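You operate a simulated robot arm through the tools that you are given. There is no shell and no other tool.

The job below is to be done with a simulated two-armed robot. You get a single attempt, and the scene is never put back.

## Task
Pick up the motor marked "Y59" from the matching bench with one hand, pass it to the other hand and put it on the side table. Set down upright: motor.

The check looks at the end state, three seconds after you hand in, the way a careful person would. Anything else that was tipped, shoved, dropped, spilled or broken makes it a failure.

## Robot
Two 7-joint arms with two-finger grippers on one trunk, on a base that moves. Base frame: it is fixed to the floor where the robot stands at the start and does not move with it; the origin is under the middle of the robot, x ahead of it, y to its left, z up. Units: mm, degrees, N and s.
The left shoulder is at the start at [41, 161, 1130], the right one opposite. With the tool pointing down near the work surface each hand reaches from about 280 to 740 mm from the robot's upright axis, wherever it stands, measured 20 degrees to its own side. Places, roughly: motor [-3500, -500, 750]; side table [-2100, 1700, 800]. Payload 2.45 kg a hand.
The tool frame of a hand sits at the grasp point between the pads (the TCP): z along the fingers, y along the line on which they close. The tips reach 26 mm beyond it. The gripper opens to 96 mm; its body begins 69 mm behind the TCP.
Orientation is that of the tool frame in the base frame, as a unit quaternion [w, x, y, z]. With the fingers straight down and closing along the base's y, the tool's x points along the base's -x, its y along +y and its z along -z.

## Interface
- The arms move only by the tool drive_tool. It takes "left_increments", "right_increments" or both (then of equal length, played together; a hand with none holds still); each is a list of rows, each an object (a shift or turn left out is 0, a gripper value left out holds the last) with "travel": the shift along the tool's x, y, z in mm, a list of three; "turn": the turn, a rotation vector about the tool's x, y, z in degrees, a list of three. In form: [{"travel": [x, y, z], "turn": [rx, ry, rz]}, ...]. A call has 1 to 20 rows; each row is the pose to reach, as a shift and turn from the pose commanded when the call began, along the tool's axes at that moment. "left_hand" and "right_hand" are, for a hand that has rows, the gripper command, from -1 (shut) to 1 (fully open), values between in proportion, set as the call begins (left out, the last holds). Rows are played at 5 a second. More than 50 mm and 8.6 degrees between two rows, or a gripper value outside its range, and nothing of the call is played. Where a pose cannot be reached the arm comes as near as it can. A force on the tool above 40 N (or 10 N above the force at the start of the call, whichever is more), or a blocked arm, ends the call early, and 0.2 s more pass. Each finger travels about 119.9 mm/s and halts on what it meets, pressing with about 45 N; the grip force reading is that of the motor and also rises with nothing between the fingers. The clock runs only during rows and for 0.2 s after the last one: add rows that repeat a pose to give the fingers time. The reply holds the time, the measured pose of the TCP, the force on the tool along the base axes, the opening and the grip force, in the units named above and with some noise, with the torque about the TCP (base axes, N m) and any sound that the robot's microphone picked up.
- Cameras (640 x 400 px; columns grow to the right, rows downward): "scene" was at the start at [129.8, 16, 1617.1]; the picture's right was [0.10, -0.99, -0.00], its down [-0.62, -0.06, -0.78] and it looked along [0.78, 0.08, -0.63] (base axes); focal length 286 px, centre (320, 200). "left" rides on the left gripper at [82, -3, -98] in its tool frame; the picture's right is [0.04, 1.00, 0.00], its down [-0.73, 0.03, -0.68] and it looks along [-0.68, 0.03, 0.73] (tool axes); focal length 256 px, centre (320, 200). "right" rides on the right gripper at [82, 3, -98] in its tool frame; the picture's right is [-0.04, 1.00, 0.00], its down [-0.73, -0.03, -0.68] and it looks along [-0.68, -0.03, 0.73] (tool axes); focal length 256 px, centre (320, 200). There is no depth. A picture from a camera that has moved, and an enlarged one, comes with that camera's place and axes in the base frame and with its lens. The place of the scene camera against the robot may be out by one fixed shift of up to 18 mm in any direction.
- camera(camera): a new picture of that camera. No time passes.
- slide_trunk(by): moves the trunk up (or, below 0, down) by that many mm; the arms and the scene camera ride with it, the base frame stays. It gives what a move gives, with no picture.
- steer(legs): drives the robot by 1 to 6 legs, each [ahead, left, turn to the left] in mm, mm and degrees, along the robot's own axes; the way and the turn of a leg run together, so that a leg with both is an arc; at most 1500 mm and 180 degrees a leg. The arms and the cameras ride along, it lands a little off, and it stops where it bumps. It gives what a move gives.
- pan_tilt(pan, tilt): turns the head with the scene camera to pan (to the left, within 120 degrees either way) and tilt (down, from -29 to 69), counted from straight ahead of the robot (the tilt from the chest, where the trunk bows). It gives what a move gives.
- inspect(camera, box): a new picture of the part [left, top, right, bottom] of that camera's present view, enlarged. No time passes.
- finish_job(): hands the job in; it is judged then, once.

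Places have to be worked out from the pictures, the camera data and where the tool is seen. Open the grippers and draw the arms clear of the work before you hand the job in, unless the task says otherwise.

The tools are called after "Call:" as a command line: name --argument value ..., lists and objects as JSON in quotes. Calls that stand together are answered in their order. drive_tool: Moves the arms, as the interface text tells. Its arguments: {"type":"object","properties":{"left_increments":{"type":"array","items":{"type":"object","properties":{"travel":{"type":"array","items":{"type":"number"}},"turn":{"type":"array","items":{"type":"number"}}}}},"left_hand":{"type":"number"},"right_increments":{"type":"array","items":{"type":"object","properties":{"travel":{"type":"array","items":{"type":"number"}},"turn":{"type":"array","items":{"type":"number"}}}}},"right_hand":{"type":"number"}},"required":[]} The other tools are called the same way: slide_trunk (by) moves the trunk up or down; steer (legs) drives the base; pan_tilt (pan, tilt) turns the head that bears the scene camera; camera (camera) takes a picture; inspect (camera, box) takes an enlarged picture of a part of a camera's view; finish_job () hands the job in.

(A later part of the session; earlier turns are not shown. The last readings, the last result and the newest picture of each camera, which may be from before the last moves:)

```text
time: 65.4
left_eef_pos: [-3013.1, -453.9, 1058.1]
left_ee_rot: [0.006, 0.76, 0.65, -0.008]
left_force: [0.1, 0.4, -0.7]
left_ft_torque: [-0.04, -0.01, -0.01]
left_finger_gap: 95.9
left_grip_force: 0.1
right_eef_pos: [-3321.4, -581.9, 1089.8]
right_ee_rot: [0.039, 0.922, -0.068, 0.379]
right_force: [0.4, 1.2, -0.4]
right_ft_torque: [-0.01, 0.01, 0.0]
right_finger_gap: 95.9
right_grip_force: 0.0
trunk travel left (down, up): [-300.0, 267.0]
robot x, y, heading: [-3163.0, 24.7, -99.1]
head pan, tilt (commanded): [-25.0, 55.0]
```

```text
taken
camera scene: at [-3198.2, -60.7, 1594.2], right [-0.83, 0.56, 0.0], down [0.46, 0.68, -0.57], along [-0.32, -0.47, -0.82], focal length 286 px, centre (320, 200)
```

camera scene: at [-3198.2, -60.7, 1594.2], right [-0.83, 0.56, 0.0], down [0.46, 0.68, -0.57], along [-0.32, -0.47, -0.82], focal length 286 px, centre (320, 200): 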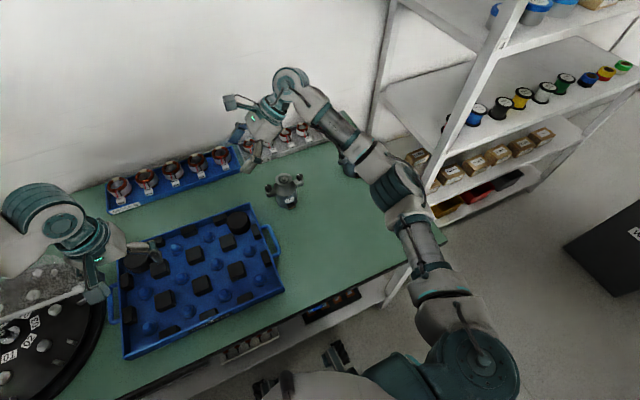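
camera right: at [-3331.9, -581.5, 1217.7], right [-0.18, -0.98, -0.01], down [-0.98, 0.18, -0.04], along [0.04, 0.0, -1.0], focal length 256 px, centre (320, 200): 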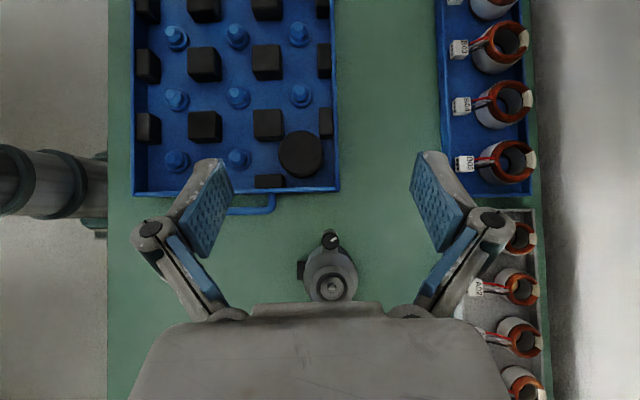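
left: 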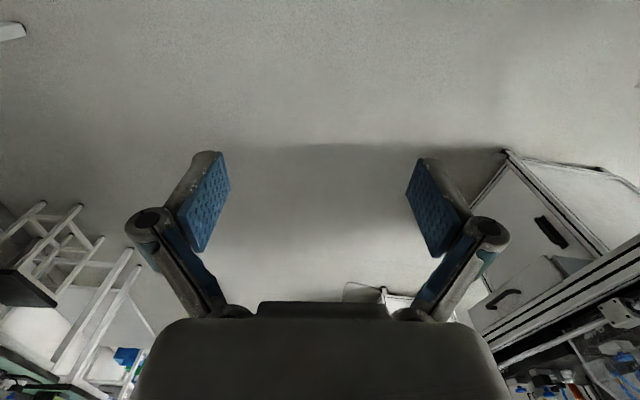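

The reach is fine; the flange is seen at x≈-3424, y≈-577. I move the hand right 115 mm then down about 88 mm, to sit roughly 80 mm above the grasp pose, with fingers straddling front-to-back.

Call:
drive_tool --right_increments '[{"travel": [-20, 3, -20]}, {"travel": [-40, 6, -40]}, {"travel": [-60, 8, -60]}, {"travel": [-81, 11, -81]}, {"travel": [-102, 10, -60]}, {"travel": [-123, 10, -39]}, {"travel": [-143, 9, -18]}, {"travel": [-143, 9, -18]}]'

Call:
camera --camera "right"

Call:
camera --camera "scene"

```text
time: 67.2
left_eef_pos: [-3014.8, -454.1, 1056.5]
left_ee_rot: [0.005, 0.76, 0.65, -0.008]
left_force: [0.0, 0.2, -0.3]
left_ft_torque: [0.01, 0.01, -0.01]
left_finger_gap: 95.7
left_grip_force: 0.1
right_eef_pos: [-3437.3, -573.9, 1000.9]
right_ee_rot: [0.038, 0.922, -0.067, 0.38]
right_force: [-0.7, -0.4, 0.9]
right_ft_torque: [0.01, 0.02, -0.01]
right_finger_gap: 95.9
right_grip_force: 0.1
trunk travel left (down, up): [-300.0, 267.0]
robot x, y, heading: [-3165.4, 26.4, -98.8]
head pan, tilt (commanded): [-25.0, 55.0]
```

```text
taken
camera right: at [-3447.0, -573.8, 1129.3], right [-0.18, -0.98, -0.01], down [-0.98, 0.18, -0.04], along [0.04, 0.0, -1.0], focal length 256 px, centre (320, 200)
```

right: 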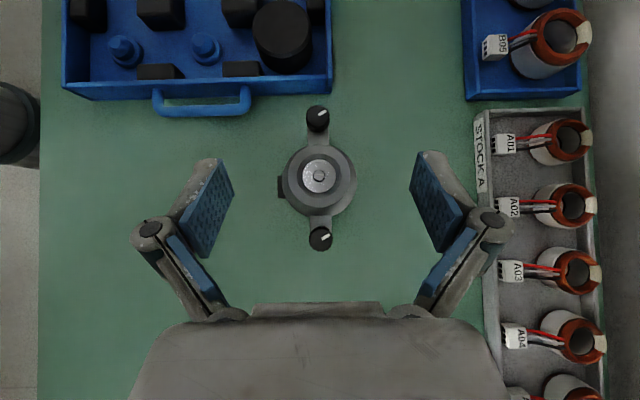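

```text
taken
camera scene: at [-3199.5, -60.6, 1594.2], right [-0.83, 0.56, 0.0], down [0.46, 0.68, -0.57], along [-0.32, -0.47, -0.82], focal length 286 px, centre (320, 200)
```

scene: 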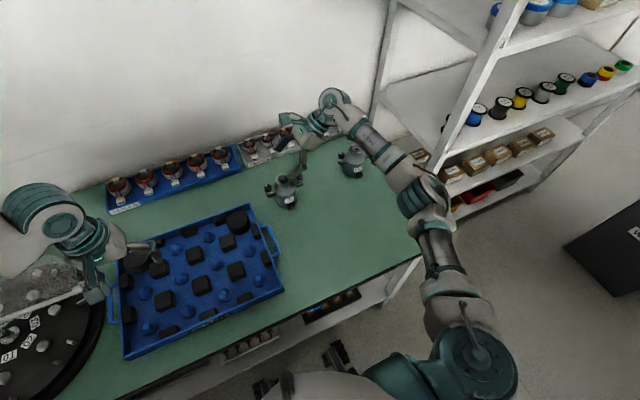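

The camera now looks straight down on the motor between the open fingers. I enlarge it to measure the flange centre and scale.

Call:
inspect --camera "right" --box '[240, 95, 400, 255]'

Call:
inspect --camera "scene" --box '[240, 70, 400, 220]'

```text
2.50 times, centred on (320, 175) of right
camera zoom: at [-3447.0, -573.8, 1129.3], right [-0.18, -0.98, -0.01], down [-0.98, 0.18, -0.04], along [0.04, 0.0, -1.0], focal length 640 px, centre (320, 262)
```

zoom: 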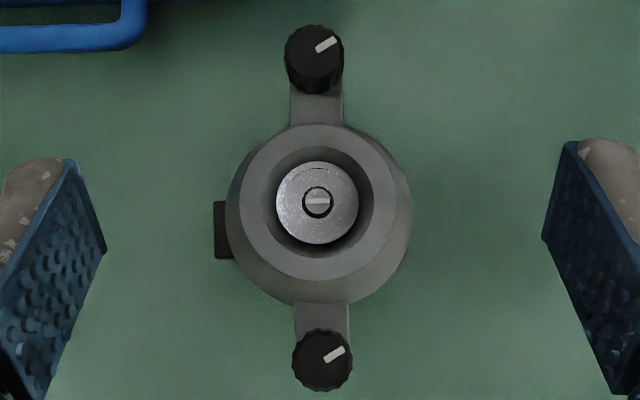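

```text
2.67 times, centred on (320, 145) of scene
camera zoom: at [-3199.5, -60.6, 1594.2], right [-0.83, 0.56, 0.0], down [0.46, 0.68, -0.57], along [-0.32, -0.47, -0.82], focal length 763 px, centre (320, 347)
```

zoom: 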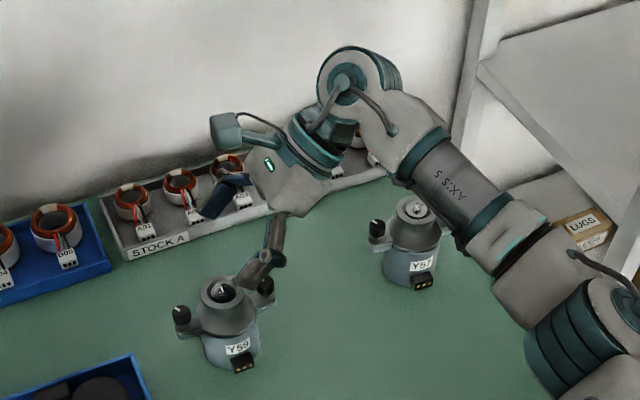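

The flange centre lies 4 mm behind the hand's mid-line and about 70–80 mm below the grasp pose. I descend 45 mm straight down with that correction and measure again by the change of scale.

Call:
drive_tool --right_increments '[{"travel": [-16, -4, 16]}, {"travel": [-32, -5, 32]}, {"travel": [-32, -5, 32]}]'

Call:
inspect --camera "right" --box '[240, 95, 400, 255]'

Call:
inspect --camera "scene" --box '[220, 70, 460, 220]'

```text
time: 68.0
left_eef_pos: [-3014.4, -455.4, 1056.5]
left_ee_rot: [0.006, 0.76, 0.65, -0.008]
left_force: [-0.7, -0.9, -0.4]
left_ft_torque: [-0.01, -0.02, 0.01]
left_finger_gap: 96.1
left_grip_force: 0.0
right_eef_pos: [-3434.9, -570.4, 956.6]
right_ee_rot: [0.038, 0.922, -0.068, 0.38]
right_force: [-0.5, -0.6, -0.4]
right_ft_torque: [-0.01, 0.01, -0.01]
right_finger_gap: 95.9
right_grip_force: 0.1
trunk travel left (down, up): [-300.0, 267.0]
robot x, y, heading: [-3158.2, 25.7, -98.9]
head pan, tilt (commanded): [-25.0, 55.0]
```

```text
2.50 times, centred on (320, 175) of right
camera zoom: at [-3446.1, -570.3, 1084.2], right [-0.18, -0.98, -0.01], down [-0.98, 0.18, -0.04], along [0.04, 0.0, -1.0], focal length 640 px, centre (320, 262)
```

zoom: 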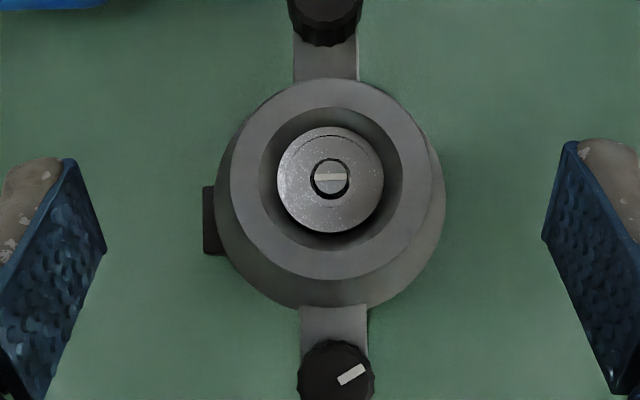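

```text
2.67 times, centred on (340, 145) of scene
camera zoom: at [-3199.5, -60.4, 1594.2], right [-0.83, 0.56, 0.0], down [0.46, 0.68, -0.57], along [-0.32, -0.47, -0.82], focal length 763 px, centre (267, 347)
```

zoom: 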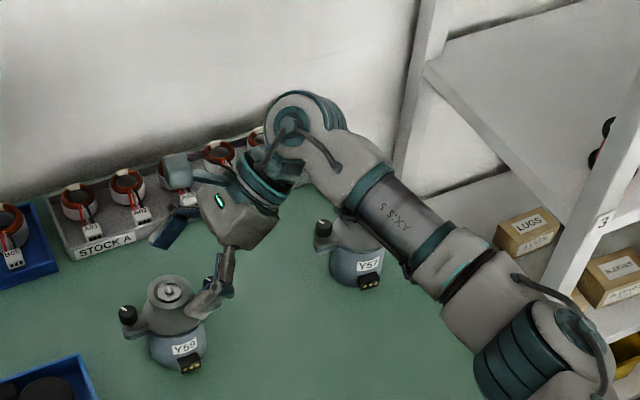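

By scale change the flange (about 47 mm across) has its top near z≈935, slightly below the fingertips' level; the forearm clears Y57 by roughly 100 mm. I descend another 8 mm and shift 2 mm forward, then check.

Call:
drive_tool --right_increments '[{"travel": [-3, 1, 3]}, {"travel": [-5.7, 2, 5.7]}, {"travel": [-5.7, 2, 5.7]}]'

Call:
camera --camera "right"

Call:
inspect --camera "scene" --box '[240, 120, 352, 220]'

```text
time: 68.8
left_eef_pos: [-3016.3, -456.0, 1058.8]
left_ee_rot: [0.005, 0.76, 0.65, -0.008]
left_force: [0.3, -0.7, 0.0]
left_ft_torque: [0.03, 0.0, 0.03]
left_finger_gap: 95.9
left_grip_force: 0.1
right_eef_pos: [-3435.6, -572.8, 949.2]
right_ee_rot: [0.039, 0.922, -0.068, 0.38]
right_force: [-0.2, -0.2, 0.5]
right_ft_torque: [-0.03, 0.0, -0.01]
right_finger_gap: 96.3
right_grip_force: 0.1
trunk travel left (down, up): [-300.0, 267.0]
robot x, y, heading: [-3165.5, 25.3, -99.0]
head pan, tilt (commanded): [-25.0, 55.0]
```

```text
taken
camera right: at [-3447.0, -572.6, 1076.6], right [-0.18, -0.98, -0.01], down [-0.98, 0.18, -0.04], along [0.04, 0.0, -1.0], focal length 256 px, centre (320, 200)
```

right: 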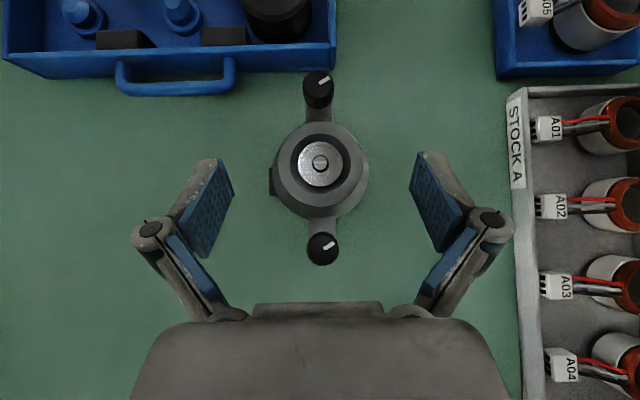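

```text
4.00 times, centred on (296, 170) of scene
camera zoom: at [-3199.7, -60.7, 1594.2], right [-0.83, 0.56, 0.0], down [0.46, 0.68, -0.57], along [-0.32, -0.47, -0.82], focal length 1144 px, centre (416, 320)
```

zoom: 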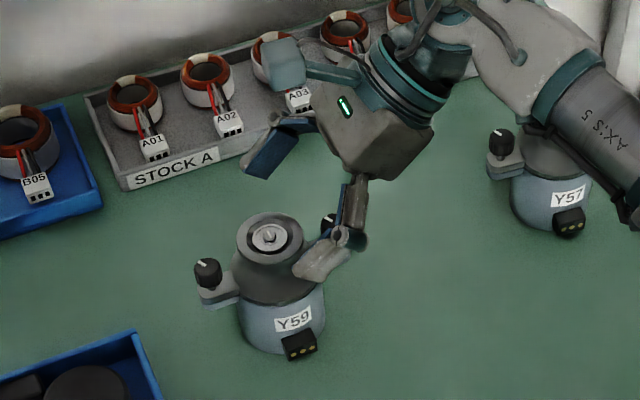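

The hand straddles the motor symmetrically. I enlarge the wrist view again to measure the flange against the fingertips.

Call:
inspect --camera "right" --box '[220, 60, 420, 260]'

Call:
inspect --camera "scene" --box '[270, 150, 350, 210]'

```text
2.00 times, centred on (320, 160) of right
camera zoom: at [-3447.0, -572.6, 1076.6], right [-0.18, -0.98, -0.01], down [-0.98, 0.18, -0.04], along [0.04, 0.0, -1.0], focal length 512 px, centre (320, 280)
```

zoom: 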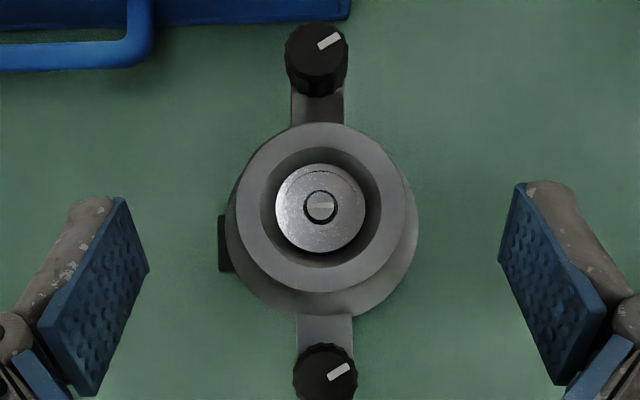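

```text
6.67 times, centred on (310, 180) of scene
camera zoom: at [-3199.7, -60.7, 1594.2], right [-0.83, 0.56, 0.0], down [0.46, 0.68, -0.57], along [-0.32, -0.47, -0.82], focal length 1907 px, centre (387, 333)
```

zoom: 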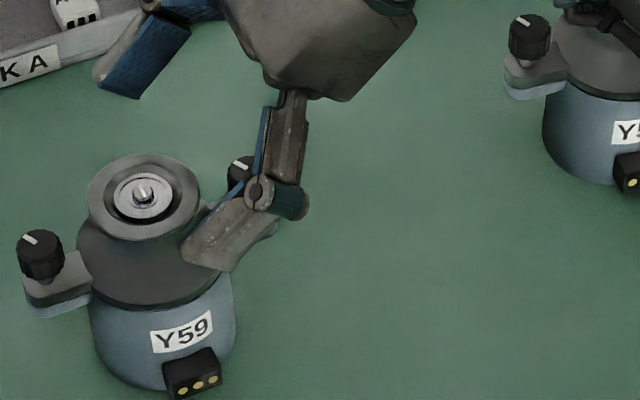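

Combining scale and both cameras, the flange top is about z=925 (±8) and 48–50 mm across, so the pads need to go about 16 mm lower and 3 mm left. I descend by that and measure again.

Call:
drive_tool --right_increments '[{"travel": [-5, 0, 7]}, {"travel": [-9.2, 0, 13.5]}, {"travel": [-9.2, 0, 13.5]}]'

Call:
inspect --camera "right" --box '[220, 60, 420, 260]'

Call:
inspect --camera "scene" --box '[270, 150, 350, 210]'

```text
time: 69.6
left_eef_pos: [-3015.2, -455.6, 1057.5]
left_ee_rot: [0.006, 0.76, 0.65, -0.008]
left_force: [-0.3, 0.2, -0.1]
left_ft_torque: [0.02, -0.02, 0.01]
left_finger_gap: 95.8
left_grip_force: 0.1
right_eef_pos: [-3432.7, -574.2, 933.2]
right_ee_rot: [0.039, 0.922, -0.069, 0.38]
right_force: [0.4, -0.2, -0.3]
right_ft_torque: [-0.03, -0.01, 0.0]
right_finger_gap: 96.0
right_grip_force: 0.0
trunk travel left (down, up): [-300.0, 267.0]
robot x, y, heading: [-3160.0, 26.3, -99.1]
head pan, tilt (commanded): [-25.0, 55.0]
```

```text
2.00 times, centred on (320, 160) of right
camera zoom: at [-3444.7, -573.6, 1060.5], right [-0.18, -0.98, -0.01], down [-0.98, 0.18, -0.04], along [0.04, 0.0, -1.0], focal length 512 px, centre (320, 280)
```

zoom: 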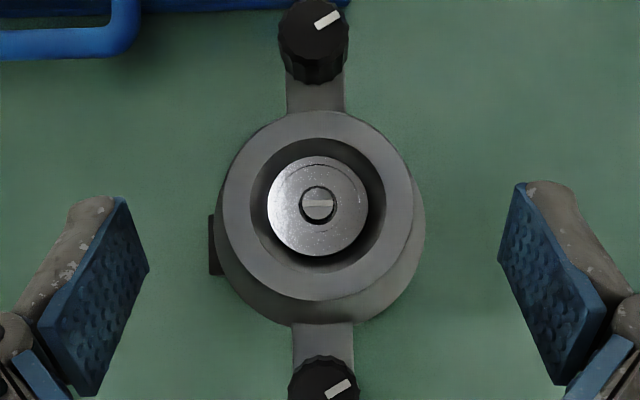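

```text
6.67 times, centred on (310, 180) of scene
camera zoom: at [-3199.6, -60.6, 1594.2], right [-0.83, 0.56, 0.0], down [0.46, 0.68, -0.57], along [-0.32, -0.47, -0.82], focal length 1907 px, centre (387, 333)
```

zoom: 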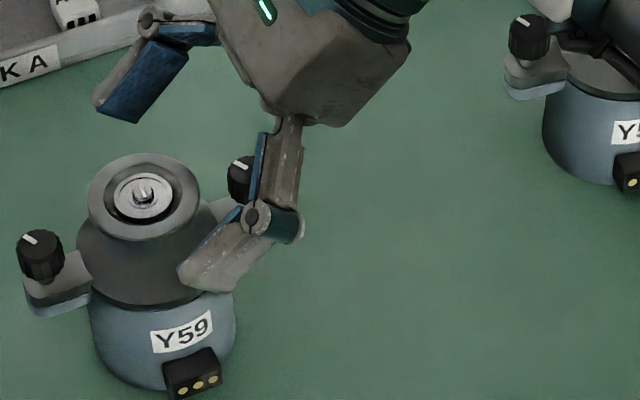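

Triangulation over three wrist views gives the flange top at z≈925, axis at about [-3421, -575]; the hand is nearly at the wanted pose. I push 5 mm further along the fingers, centre by 1 mm, then close the right gripper.

Call:
drive_tool --right_increments '[{"travel": [0, -1, 3]}, {"travel": [0, -1, 5]}, {"travel": [0, -1, 5]}]'

Call:
inspect --camera "scene" --box '[270, 150, 350, 210]'

Call:
camera --camera "right"

```text
time: 70.4
left_eef_pos: [-3014.7, -455.7, 1056.5]
left_ee_rot: [0.005, 0.76, 0.65, -0.009]
left_force: [0.1, 1.4, -0.3]
left_ft_torque: [0.01, -0.03, 0.03]
left_finger_gap: 96.0
left_grip_force: 0.0
right_eef_pos: [-3430.0, -573.7, 929.3]
right_ee_rot: [0.039, 0.922, -0.068, 0.38]
right_force: [-0.1, 0.1, -0.3]
right_ft_torque: [-0.04, -0.04, -0.01]
right_finger_gap: 96.1
right_grip_force: 0.1
trunk travel left (down, up): [-300.0, 267.0]
robot x, y, heading: [-3164.3, 29.2, -98.9]
head pan, tilt (commanded): [-25.0, 55.0]
```

```text
6.67 times, centred on (310, 180) of scene
camera zoom: at [-3199.6, -60.7, 1594.2], right [-0.83, 0.56, 0.0], down [0.46, 0.68, -0.57], along [-0.32, -0.47, -0.82], focal length 1907 px, centre (387, 333)
```

zoom: 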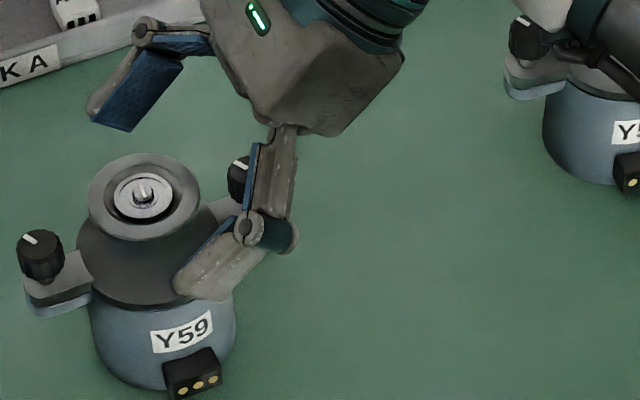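

```text
taken
camera right: at [-3440.9, -573.1, 1056.9], right [-0.18, -0.98, -0.01], down [-0.98, 0.18, -0.04], along [0.04, 0.0, -1.0], focal length 256 px, centre (320, 200)
```

right: 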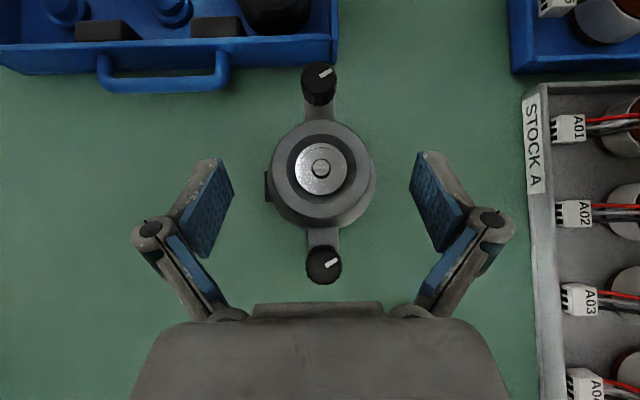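

The pad tips are level with the flange but its centre lies right at the pad's tip edge, so I shift another 6 mm left for more pad overlap, then close the right gripper.

Call:
drive_tool --right_increments '[{"travel": [2, 0, 2]}, {"travel": [4.2, 0, 4.2]}, {"travel": [4.2, 0, 4.2]}]'

Call:
drive_tool --right_increments '[{"travel": [0, 0, 0]}, {"travel": [0, 0, 0]}, {"travel": [0, 0, 0]}, {"travel": [0, 0, 0]}, {"travel": [0, 0, 0]}]' --right_hand -1

Call:
camera --camera "right"

Call:
inspect --camera "scene" --box '[270, 150, 350, 210]'

```text
time: 71.2
left_eef_pos: [-3014.6, -456.2, 1057.1]
left_ee_rot: [0.005, 0.76, 0.65, -0.009]
left_force: [-0.4, 0.7, -0.4]
left_ft_torque: [-0.01, 0.0, -0.02]
left_finger_gap: 96.1
left_grip_force: 0.1
right_eef_pos: [-3422.8, -575.9, 930.0]
right_ee_rot: [0.039, 0.922, -0.068, 0.38]
right_force: [-0.1, -0.8, -0.3]
right_ft_torque: [0.03, -0.03, -0.01]
right_finger_gap: 96.0
right_grip_force: 0.0
trunk travel left (down, up): [-300.0, 267.0]
robot x, y, heading: [-3161.5, 26.3, -98.8]
head pan, tilt (commanded): [-25.0, 55.0]
```

```text
time: 72.4
left_eef_pos: [-3015.1, -454.7, 1057.0]
left_ee_rot: [0.006, 0.76, 0.65, -0.008]
left_force: [0.9, 0.8, 0.4]
left_ft_torque: [-0.01, 0.01, -0.01]
left_finger_gap: 95.8
left_grip_force: 0.1
right_eef_pos: [-3422.4, -574.5, 930.1]
right_ee_rot: [0.038, 0.922, -0.067, 0.38]
right_force: [-2.1, -5.5, 6.8]
right_ft_torque: [-0.17, -0.07, -0.04]
right_finger_gap: 49.3
right_grip_force: 45.2
trunk travel left (down, up): [-300.0, 267.0]
robot x, y, heading: [-3164.7, 20.8, -98.8]
head pan, tilt (commanded): [-25.0, 55.0]
```

```text
taken
camera right: at [-3435.1, -574.2, 1057.6], right [-0.18, -0.98, -0.01], down [-0.98, 0.18, -0.04], along [0.04, 0.0, -1.0], focal length 256 px, centre (320, 200)
```

right: 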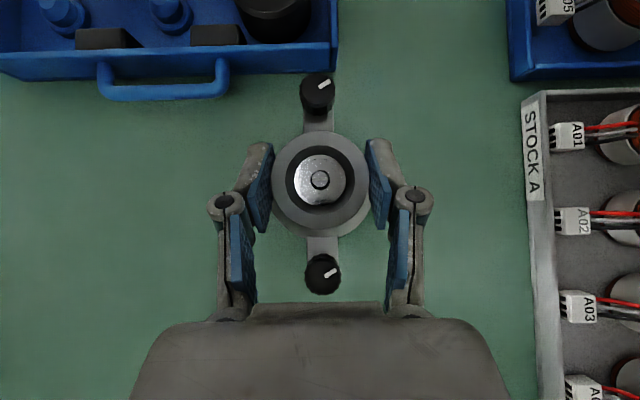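

```text
6.67 times, centred on (310, 180) of scene
camera zoom: at [-3199.8, -60.5, 1594.3], right [-0.83, 0.56, 0.0], down [0.46, 0.68, -0.57], along [-0.32, -0.47, -0.82], focal length 1907 px, centre (387, 333)
```

zoom: 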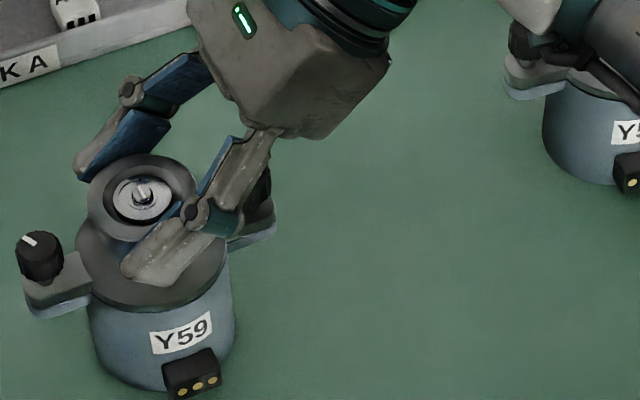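

The grip holds at 49 mm with 45 N, right on the flange. I lift 15 mm first to see whether the motor comes up straight and how heavy it is.

Call:
drive_tool --right_increments '[{"travel": [3.5, 0.1, -3.5]}, {"travel": [7, 0.2, -7]}, {"travel": [10.6, 0.3, -10.6]}, {"travel": [10.6, 0.3, -10.6]}]'

Call:
camera --camera "right"

Call:
inspect --camera "scene" --box '[250, 120, 370, 220]'

```text
time: 73.4
left_eef_pos: [-3015.6, -455.5, 1056.4]
left_ee_rot: [0.005, 0.76, 0.65, -0.008]
left_force: [0.4, 0.3, -0.1]
left_ft_torque: [-0.03, 0.01, 0.04]
left_finger_gap: 95.9
left_grip_force: 0.1
right_eef_pos: [-3423.6, -575.3, 943.0]
right_ee_rot: [0.037, 0.922, -0.067, 0.38]
right_force: [-0.9, 0.7, -7.0]
right_ft_torque: [0.01, 0.0, 0.0]
right_finger_gap: 49.5
right_grip_force: 45.3
trunk travel left (down, up): [-300.0, 267.0]
robot x, y, heading: [-3164.3, 24.2, -98.8]
head pan, tilt (commanded): [-25.0, 55.0]
```

```text
taken
camera right: at [-3435.3, -574.5, 1070.7], right [-0.18, -0.98, -0.01], down [-0.98, 0.18, -0.04], along [0.04, 0.0, -1.0], focal length 256 px, centre (320, 200)
```

right: 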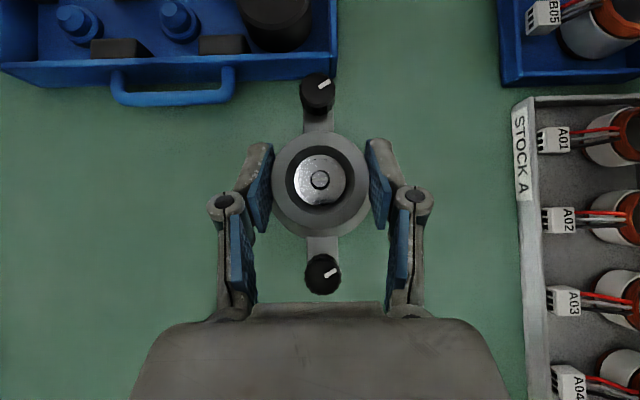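

```text
4.00 times, centred on (310, 170) of scene
camera zoom: at [-3200.3, -62.5, 1593.9], right [-0.83, 0.56, 0.0], down [0.46, 0.68, -0.57], along [-0.32, -0.47, -0.82], focal length 1144 px, centre (360, 320)
```

zoom: 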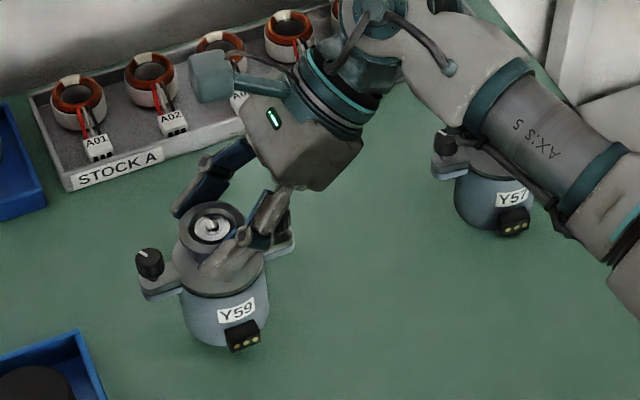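

The motor hangs upright and weighs about 0.7 kg. I lift it a further 130 mm straight up, gently.

Call:
drive_tool --right_increments '[{"travel": [12, 0.3, -12]}, {"travel": [26, 0.7, -26]}, {"travel": [40, 1.1, -40]}, {"travel": [54, 1.5, -54]}, {"travel": [68, 1.9, -68]}, {"travel": [80, 2.2, -80]}, {"travel": [92, 2.6, -92]}, {"travel": [92, 2.6, -92]}]'

Call:
camera --camera "right"

Call:
camera --camera "scene"

```text
time: 75.2
left_eef_pos: [-3015.7, -454.4, 1056.3]
left_ee_rot: [0.005, 0.76, 0.65, -0.008]
left_force: [0.9, -1.0, 0.1]
left_ft_torque: [-0.02, 0.0, -0.01]
left_finger_gap: 95.9
left_grip_force: 0.1
right_eef_pos: [-3423.2, -575.5, 1073.8]
right_ee_rot: [0.037, 0.922, -0.067, 0.38]
right_force: [-0.7, 0.5, -7.6]
right_ft_torque: [0.05, 0.04, 0.03]
right_finger_gap: 49.7
right_grip_force: 45.0
trunk travel left (down, up): [-300.0, 267.0]
robot x, y, heading: [-3163.0, 31.7, -99.0]
head pan, tilt (commanded): [-25.0, 55.0]
```

```text
taken
camera right: at [-3435.5, -574.2, 1201.2], right [-0.18, -0.98, -0.01], down [-0.98, 0.18, -0.04], along [0.04, 0.0, -1.0], focal length 256 px, centre (320, 200)
```

right: 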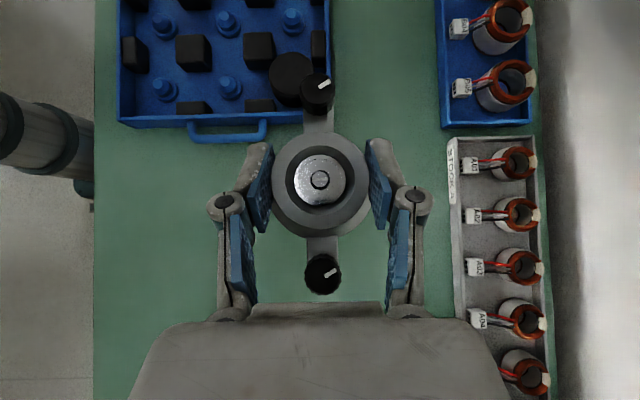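

```text
taken
camera scene: at [-3200.3, -62.6, 1594.0], right [-0.83, 0.56, 0.0], down [0.46, 0.68, -0.57], along [-0.32, -0.47, -0.82], focal length 286 px, centre (320, 200)
```

scene: 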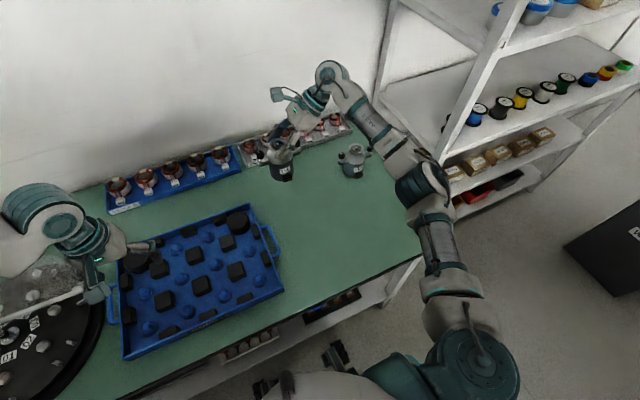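

The motor is well clear (bottom at about z=960). I back the robot 380 mm away from the bench into the open aisle for the handover.

Call:
steer --legs '[[-380, 0, 0]]'

Call:
camera --camera "right"

```text
time: 77.6
left_eef_pos: [-2954.4, -76.8, 1057.0]
left_ee_rot: [0.006, 0.759, 0.651, -0.008]
left_force: [-0.7, 0.0, -0.1]
left_ft_torque: [-0.02, 0.0, 0.0]
left_finger_gap: 96.1
left_grip_force: 0.0
right_eef_pos: [-3361.4, -195.5, 1073.9]
right_ee_rot: [0.037, 0.922, -0.066, 0.38]
right_force: [0.3, -0.4, -7.7]
right_ft_torque: [-0.02, 0.0, 0.0]
right_finger_gap: 49.5
right_grip_force: 45.0
trunk travel left (down, up): [-300.0, 267.0]
robot x, y, heading: [-3102.2, 407.7, -98.8]
head pan, tilt (commanded): [-25.0, 55.0]
```

```text
taken
camera right: at [-3374.2, -195.8, 1201.1], right [-0.18, -0.98, -0.01], down [-0.98, 0.18, -0.04], along [0.04, 0.0, -1.0], focal length 256 px, centre (320, 200)
```

right: 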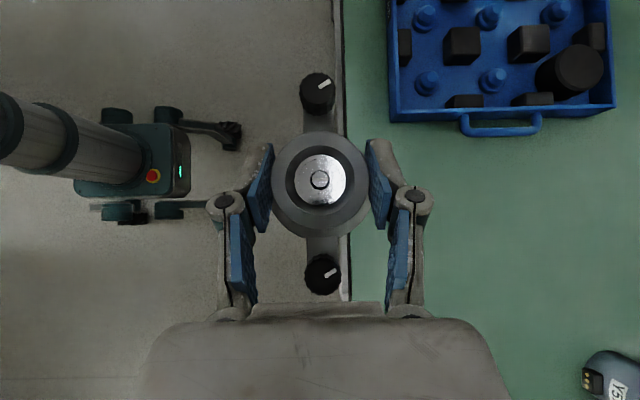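

The motor kept its seat. I now bring it to in front of my chest: about 380 mm ahead and 20 mm right of centre.

Call:
drive_tool --right_increments '[{"travel": [8, -20, 8]}, {"travel": [18, -46, 18]}, {"travel": [29, -74, 29]}, {"travel": [40, -102, 40]}, {"travel": [51, -130, 51]}, {"travel": [62, -158, 62]}, {"travel": [73, -186, 73]}, {"travel": [84, -214, 84]}, {"travel": [93, -238, 93]}, {"travel": [100, -256, 100]}, {"travel": [100, -256, 100]}]'

Call:
pan_tilt --pan 0 --tilt 50

Call:
camera --camera "scene"

Call:
camera --camera "right"

```text
time: 80.0
left_eef_pos: [-2954.3, -71.1, 1059.1]
left_ee_rot: [0.007, 0.758, 0.652, -0.01]
left_force: [-0.5, -0.2, -0.2]
left_ft_torque: [-0.02, -0.03, 0.01]
left_finger_gap: 96.0
left_grip_force: 0.0
right_eef_pos: [-3184.6, 41.7, 1070.5]
right_ee_rot: [0.04, 0.922, -0.066, 0.379]
right_force: [-0.5, -0.4, -7.6]
right_ft_torque: [-0.01, 0.03, -0.03]
right_finger_gap: 49.6
right_grip_force: 44.2
trunk travel left (down, up): [-300.0, 267.0]
robot x, y, heading: [-3103.0, 408.0, -98.5]
head pan, tilt (commanded): [-25.0, 55.0]
```

```text
time: 80.9
left_eef_pos: [-2952.6, -71.2, 1058.6]
left_ee_rot: [0.006, 0.759, 0.651, -0.01]
left_force: [0.8, -0.3, -0.3]
left_ft_torque: [-0.02, -0.04, -0.01]
left_finger_gap: 96.1
left_grip_force: 0.2
right_eef_pos: [-3183.3, 39.8, 1071.4]
right_ee_rot: [0.04, 0.922, -0.065, 0.379]
right_force: [-0.2, -0.2, -7.3]
right_ft_torque: [0.01, 0.06, -0.03]
right_finger_gap: 49.6
right_grip_force: 45.3
trunk travel left (down, up): [-300.0, 267.0]
robot x, y, heading: [-3104.1, 409.5, -99.0]
head pan, tilt (commanded): [0.0, 50.0]
```

```text
taken
camera scene: at [-3111.2, 302.4, 1600.6], right [-0.99, 0.15, 0.0], down [0.12, 0.76, -0.64], along [-0.1, -0.63, -0.77], focal length 286 px, centre (320, 200)
```

scene: 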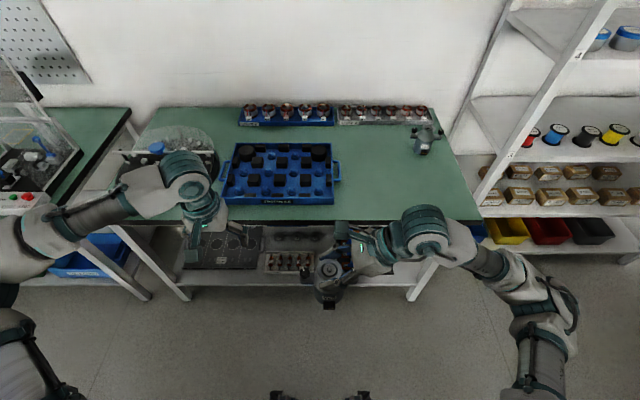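

```text
taken
camera right: at [-3194.9, 41.7, 1198.1], right [-0.18, -0.98, 0.0], down [-0.98, 0.18, -0.04], along [0.04, 0.0, -1.0], focal length 256 px, centre (320, 200)
```

right: 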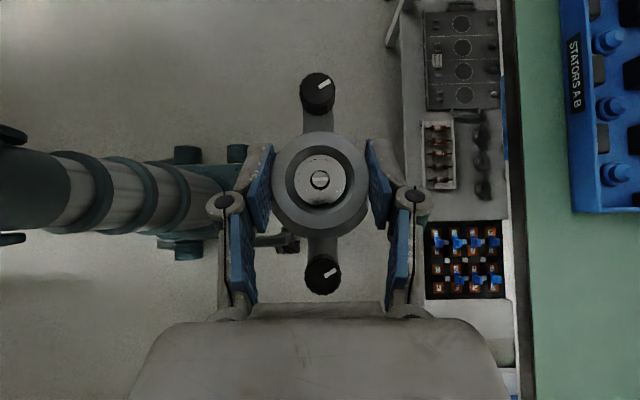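

The motor's axis is now at about [-3181, 41], flange top z≈1065, and both arms are clear. I test the left hand's roll of +90° (camera outward) while pulling it back 110 mm.

Call:
drive_tool --left_increments '[{"travel": [10, 0, 0], "turn": [0, 0, 7.5]}, {"travel": [20, 0, 0], "turn": [0, 0, 15]}, {"travel": [30, 0, 0], "turn": [0, 0, 22.5]}, {"travel": [40, 0, 0], "turn": [0, 0, 30]}, {"travel": [50, 0, 0], "turn": [0, 0, 37.5]}, {"travel": [60, 0, 0], "turn": [0, 0, 45]}, {"travel": [70, 0, 0], "turn": [0, 0, 52.5]}, {"travel": [80, 0, 0], "turn": [0, 0, 60]}, {"travel": [90, 0, 0], "turn": [0, 0, 67.5]}, {"travel": [100, 0, 0], "turn": [0, 0, 75]}, {"travel": [110, 0, 0], "turn": [0, 0, 82.5]}, {"travel": [110, 0, 0], "turn": [0, 0, 90]}, {"travel": [110, 0, 0], "turn": [0, 0, 90]}]'

Call:
camera --camera "scene"

```text
time: 83.7
left_eef_pos: [-2937.1, 37.5, 1056.7]
left_ee_rot: [0.012, 0.997, -0.077, -0.002]
left_force: [-0.1, -0.3, -0.1]
left_ft_torque: [0.01, 0.01, -0.01]
left_finger_gap: 96.0
left_grip_force: 0.1
right_eef_pos: [-3183.5, 39.8, 1070.3]
right_ee_rot: [0.039, 0.922, -0.065, 0.379]
right_force: [-0.4, -0.5, -6.3]
right_ft_torque: [0.0, 0.04, -0.03]
right_finger_gap: 49.3
right_grip_force: 44.9
trunk travel left (down, up): [-300.0, 267.0]
robot x, y, heading: [-3105.7, 405.2, -98.8]
head pan, tilt (commanded): [0.0, 50.0]
```

```text
taken
camera scene: at [-3110.8, 302.9, 1600.6], right [-0.99, 0.15, 0.0], down [0.12, 0.76, -0.64], along [-0.1, -0.63, -0.77], focal length 286 px, centre (320, 200)
```

scene: 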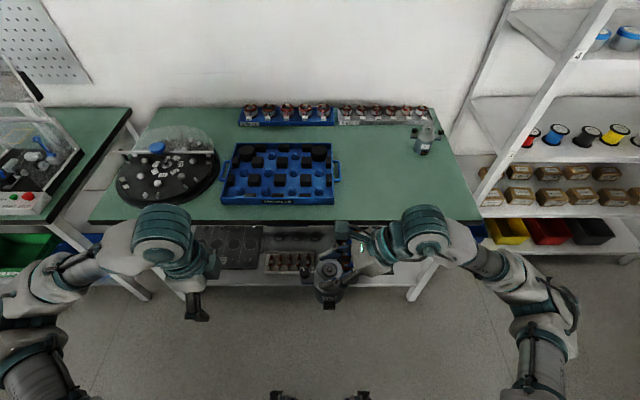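

The left +90° roll is reached here. Now I lean it 40° so that its fingers point down and to the right.

Call:
drive_tool --left_increments '[{"turn": [0, -8, 0]}, {"turn": [0, -16, 0]}, {"turn": [0, -24, 0]}, {"turn": [0, -32, 0]}, {"turn": [0, -40, 0]}, {"turn": [0, -40, 0]}]'

Call:
camera --camera "scene"

Call:
camera --camera "left"

```text
time: 85.1
left_eef_pos: [-2935.8, 37.6, 1055.4]
left_ee_rot: [-0.015, 0.936, -0.076, -0.344]
left_force: [0.0, -0.5, -0.2]
left_ft_torque: [-0.02, -0.01, 0.03]
left_finger_gap: 96.1
left_grip_force: 0.1
right_eef_pos: [-3182.1, 40.1, 1070.3]
right_ee_rot: [0.04, 0.922, -0.066, 0.379]
right_force: [0.0, -0.9, -8.0]
right_ft_torque: [-0.01, 0.04, 0.01]
right_finger_gap: 49.5
right_grip_force: 44.8
trunk travel left (down, up): [-300.0, 267.0]
robot x, y, heading: [-3106.6, 407.4, -98.9]
head pan, tilt (commanded): [0.0, 50.0]
```

```text
taken
camera scene: at [-3109.9, 302.7, 1600.6], right [-0.99, 0.15, 0.0], down [0.12, 0.76, -0.64], along [-0.1, -0.63, -0.77], focal length 286 px, centre (320, 200)
```

scene: 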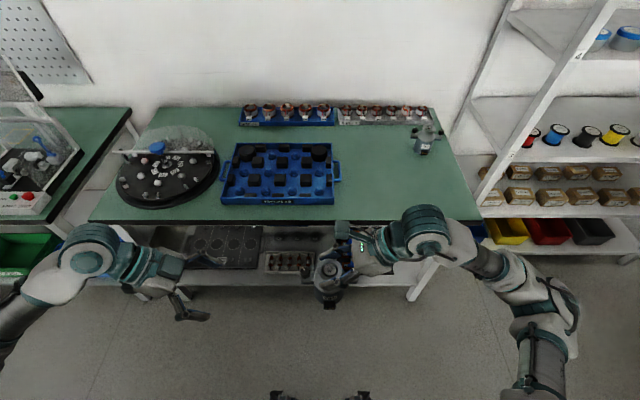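

```text
taken
camera left: at [-2812.1, 21.9, 1077.9], right [-0.12, -0.99, 0.0], down [-0.12, 0.01, 0.99], along [-0.99, 0.12, -0.12], focal length 256 px, centre (320, 200)
```

left: 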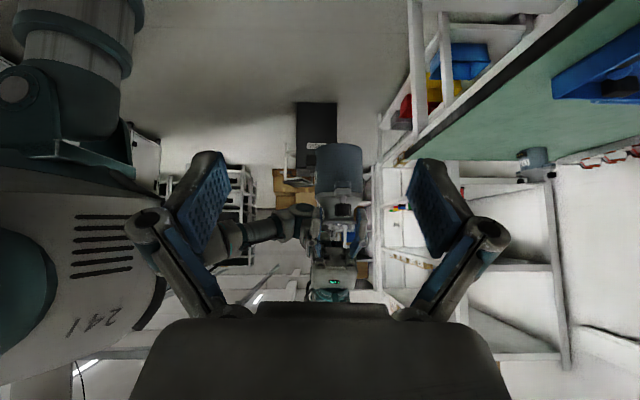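

The lean is reached exactly; the left camera looks across at the motor (picture upside down). I enlarge that view to check the motor's pose and profile before closing in.

Call:
inspect --camera "left" --box '[270, 120, 430, 260]'

Call:
inspect --camera "scene" --box '[270, 210, 400, 320]'

```text
2.86 times, centred on (350, 190) of left
camera zoom: at [-2812.1, 21.9, 1077.9], right [-0.12, -0.99, 0.0], down [-0.12, 0.01, 0.99], along [-0.99, 0.12, -0.12], focal length 731 px, centre (234, 229)
```

zoom: 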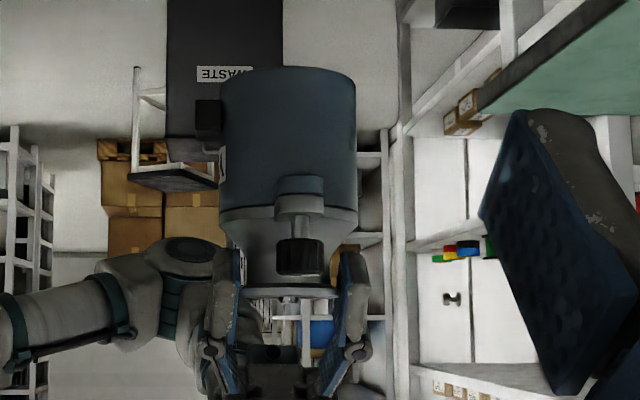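

```text
3.64 times, centred on (335, 265) of scene
camera zoom: at [-3109.9, 302.7, 1600.6], right [-0.99, 0.15, 0.0], down [0.12, 0.76, -0.64], along [-0.1, -0.63, -0.77], focal length 1040 px, centre (266, -36)
```

zoom: 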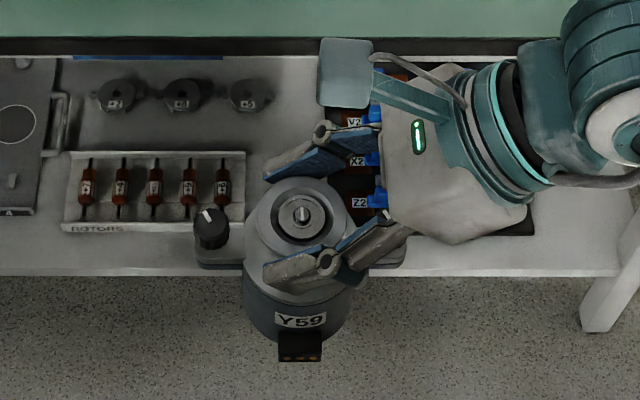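

The side view shows: flange top z≈1069, knob tops 8 mm below it, ears 35–51 mm below, body 71 mm wide from 41 to 108 mm below, and the motor hangs vertical. To clear both the knob and the right fingertips I lean the left hand 48° in total and go to a standoff 130 mm back along its axis.

Call:
drive_tool --left_increments '[{"travel": [-23, 6, 7], "turn": [0, -1.5, 0]}, {"travel": [-46, 12, 15], "turn": [0, -3, 0]}, {"travel": [-69, 18, 22], "turn": [0, -4.5, 0]}, {"travel": [-92, 24, 29], "turn": [0, -6, 0]}, {"travel": [-115, 30, 37], "turn": [0, -7, 0]}, {"travel": [-138, 35, 44], "turn": [0, -8, 0]}, {"travel": [-138, 35, 44], "turn": [0, -8, 0]}]'

Call:
camera --camera "left"

Call:
camera --camera "scene"

Call:
camera --camera "right"

```text
time: 86.7
left_eef_pos: [-3075.3, 25.5, 1114.5]
left_ee_rot: [-0.019, 0.91, -0.074, -0.407]
left_force: [0.1, -0.9, 0.2]
left_ft_torque: [0.0, 0.0, 0.0]
left_finger_gap: 95.9
left_grip_force: 0.2
right_eef_pos: [-3183.0, 40.7, 1069.9]
right_ee_rot: [0.04, 0.922, -0.065, 0.38]
right_force: [0.3, -0.8, -6.6]
right_ft_torque: [0.04, 0.05, 0.02]
right_finger_gap: 49.7
right_grip_force: 45.3
trunk travel left (down, up): [-300.0, 267.0]
robot x, y, heading: [-3101.1, 405.3, -98.8]
head pan, tilt (commanded): [0.0, 50.0]
```

```text
taken
camera left: at [-2949.1, 9.0, 1117.8], right [-0.13, -0.99, -0.01], down [0.01, -0.01, 1.0], along [-0.99, 0.13, 0.02], focal length 256 px, centre (320, 200)
```

left: 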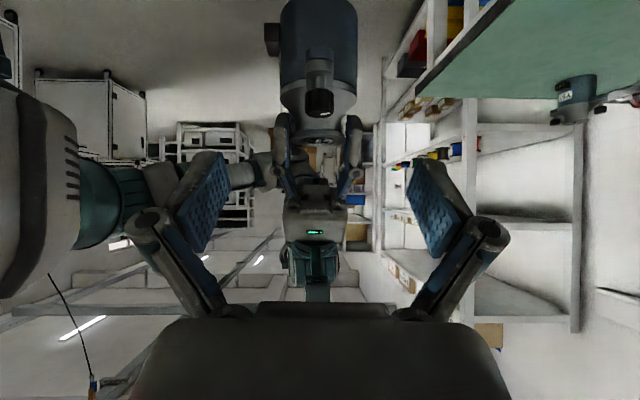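

```text
taken
camera scene: at [-3111.9, 302.9, 1600.6], right [-0.99, 0.15, 0.0], down [0.12, 0.76, -0.64], along [-0.1, -0.63, -0.77], focal length 286 px, centre (320, 200)
```

scene: 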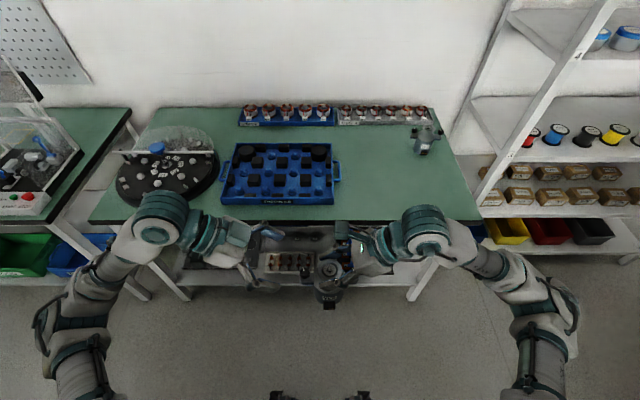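

```text
taken
camera right: at [-3195.5, 42.0, 1198.2], right [-0.18, -0.98, 0.0], down [-0.98, 0.18, -0.04], along [0.04, 0.0, -1.0], focal length 256 px, centre (320, 200)
```

right: 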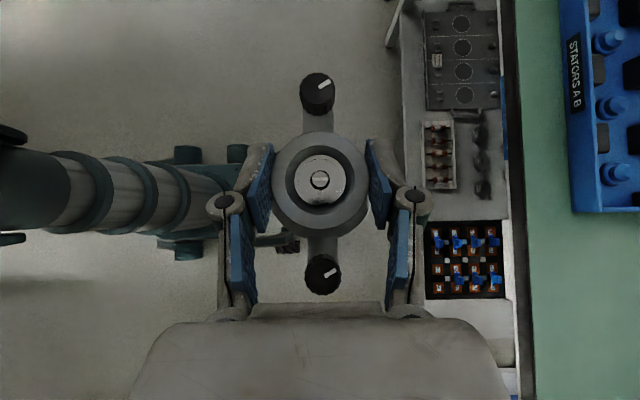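

Standoff reached; the motor appears centred between the left fingers. I enlarge the left view to check fore-aft centring and level before advancing.

Call:
inspect --camera "left" --box '[240, 0, 400, 160]'

Call:
inspect --camera "scene" --box '[220, 200, 400, 320]'

```text
2.50 times, centred on (320, 80) of left
camera zoom: at [-2949.1, 9.0, 1117.8], right [-0.13, -0.99, -0.01], down [0.01, -0.01, 1.0], along [-0.99, 0.13, 0.02], focal length 640 px, centre (320, 500)
```

zoom: 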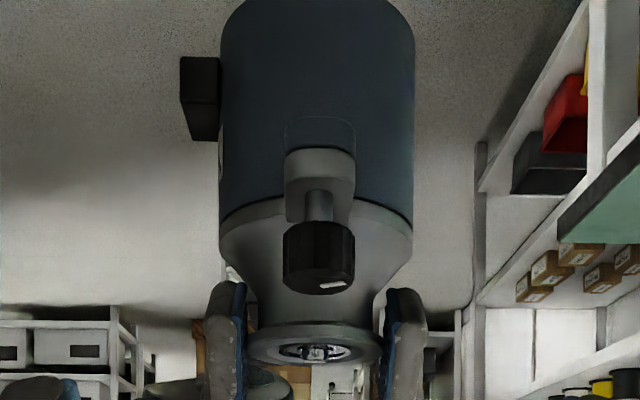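

```text
3.33 times, centred on (310, 260) of scene
camera zoom: at [-3111.9, 302.9, 1600.6], right [-0.99, 0.15, 0.0], down [0.12, 0.76, -0.64], along [-0.1, -0.63, -0.77], focal length 953 px, centre (353, 0)
```

zoom: 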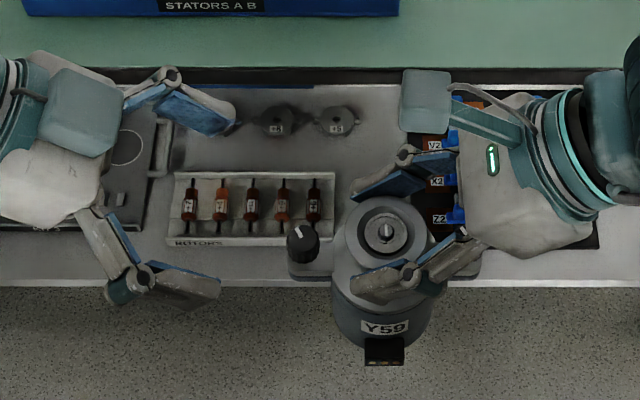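

The body is centred within 1 mm in the left hand. I advance 70 mm along the left tool axis and look again from three sides.

Call:
drive_tool --left_increments '[{"travel": [0.5, 0, 20]}, {"travel": [1, -0.3, 40]}, {"travel": [1.3, -0.5, 55]}, {"travel": [1.5, -0.6, 70]}, {"travel": [1.5, -0.6, 70]}]'

Call:
camera --camera "left"

Call:
inspect --camera "scene" --box '[240, 210, 400, 320]'

Call:
camera --camera "right"

```text
time: 87.9
left_eef_pos: [-3125.6, 33.7, 1064.3]
left_ee_rot: [-0.021, 0.91, -0.075, -0.408]
left_force: [-0.1, -0.5, -0.3]
left_ft_torque: [0.02, 0.0, -0.02]
left_finger_gap: 96.2
left_grip_force: 0.1
right_eef_pos: [-3184.8, 40.3, 1070.2]
right_ee_rot: [0.039, 0.922, -0.065, 0.381]
right_force: [-0.5, -0.1, -7.3]
right_ft_torque: [0.02, 0.05, 0.02]
right_finger_gap: 49.6
right_grip_force: 44.9
trunk travel left (down, up): [-300.0, 267.0]
robot x, y, heading: [-3104.9, 402.8, -98.8]
head pan, tilt (commanded): [0.0, 50.0]
```

```text
taken
camera left: at [-2999.0, 17.0, 1069.6], right [-0.13, -0.99, -0.01], down [0.01, -0.01, 1.0], along [-0.99, 0.13, 0.02], focal length 256 px, centre (320, 200)
```

left: 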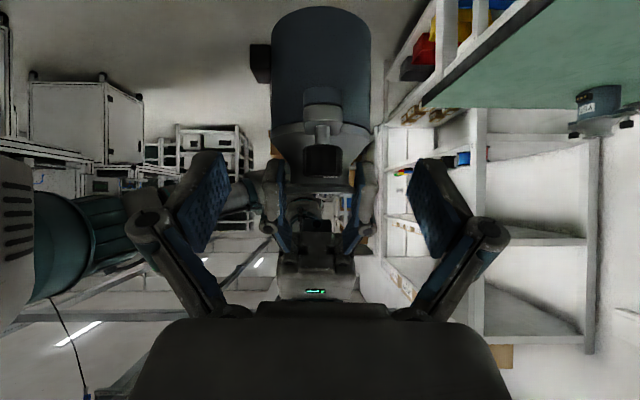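

```text
3.64 times, centred on (320, 265) of scene
camera zoom: at [-3111.8, 302.7, 1600.6], right [-0.99, 0.15, 0.0], down [0.12, 0.76, -0.64], along [-0.1, -0.63, -0.77], focal length 1040 px, centre (320, -36)
```

zoom: 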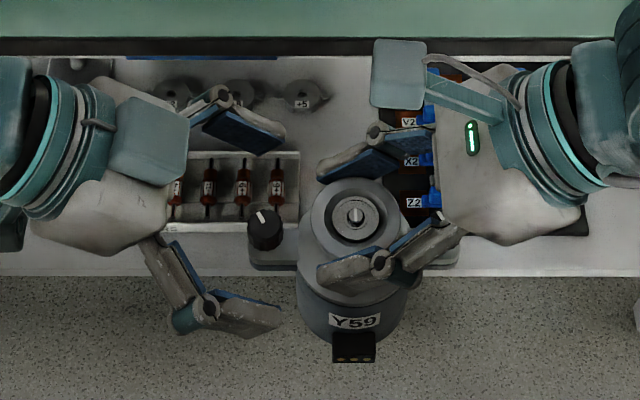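

```text
taken
camera right: at [-3195.4, 41.9, 1198.1], right [-0.18, -0.98, 0.0], down [-0.98, 0.18, -0.04], along [0.04, 0.0, -1.0], focal length 256 px, centre (320, 200)
```

right: 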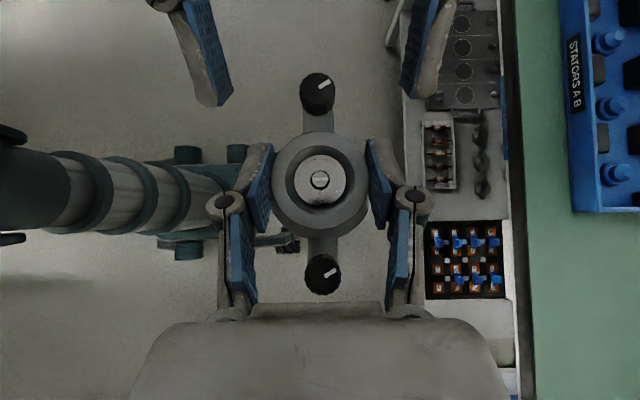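

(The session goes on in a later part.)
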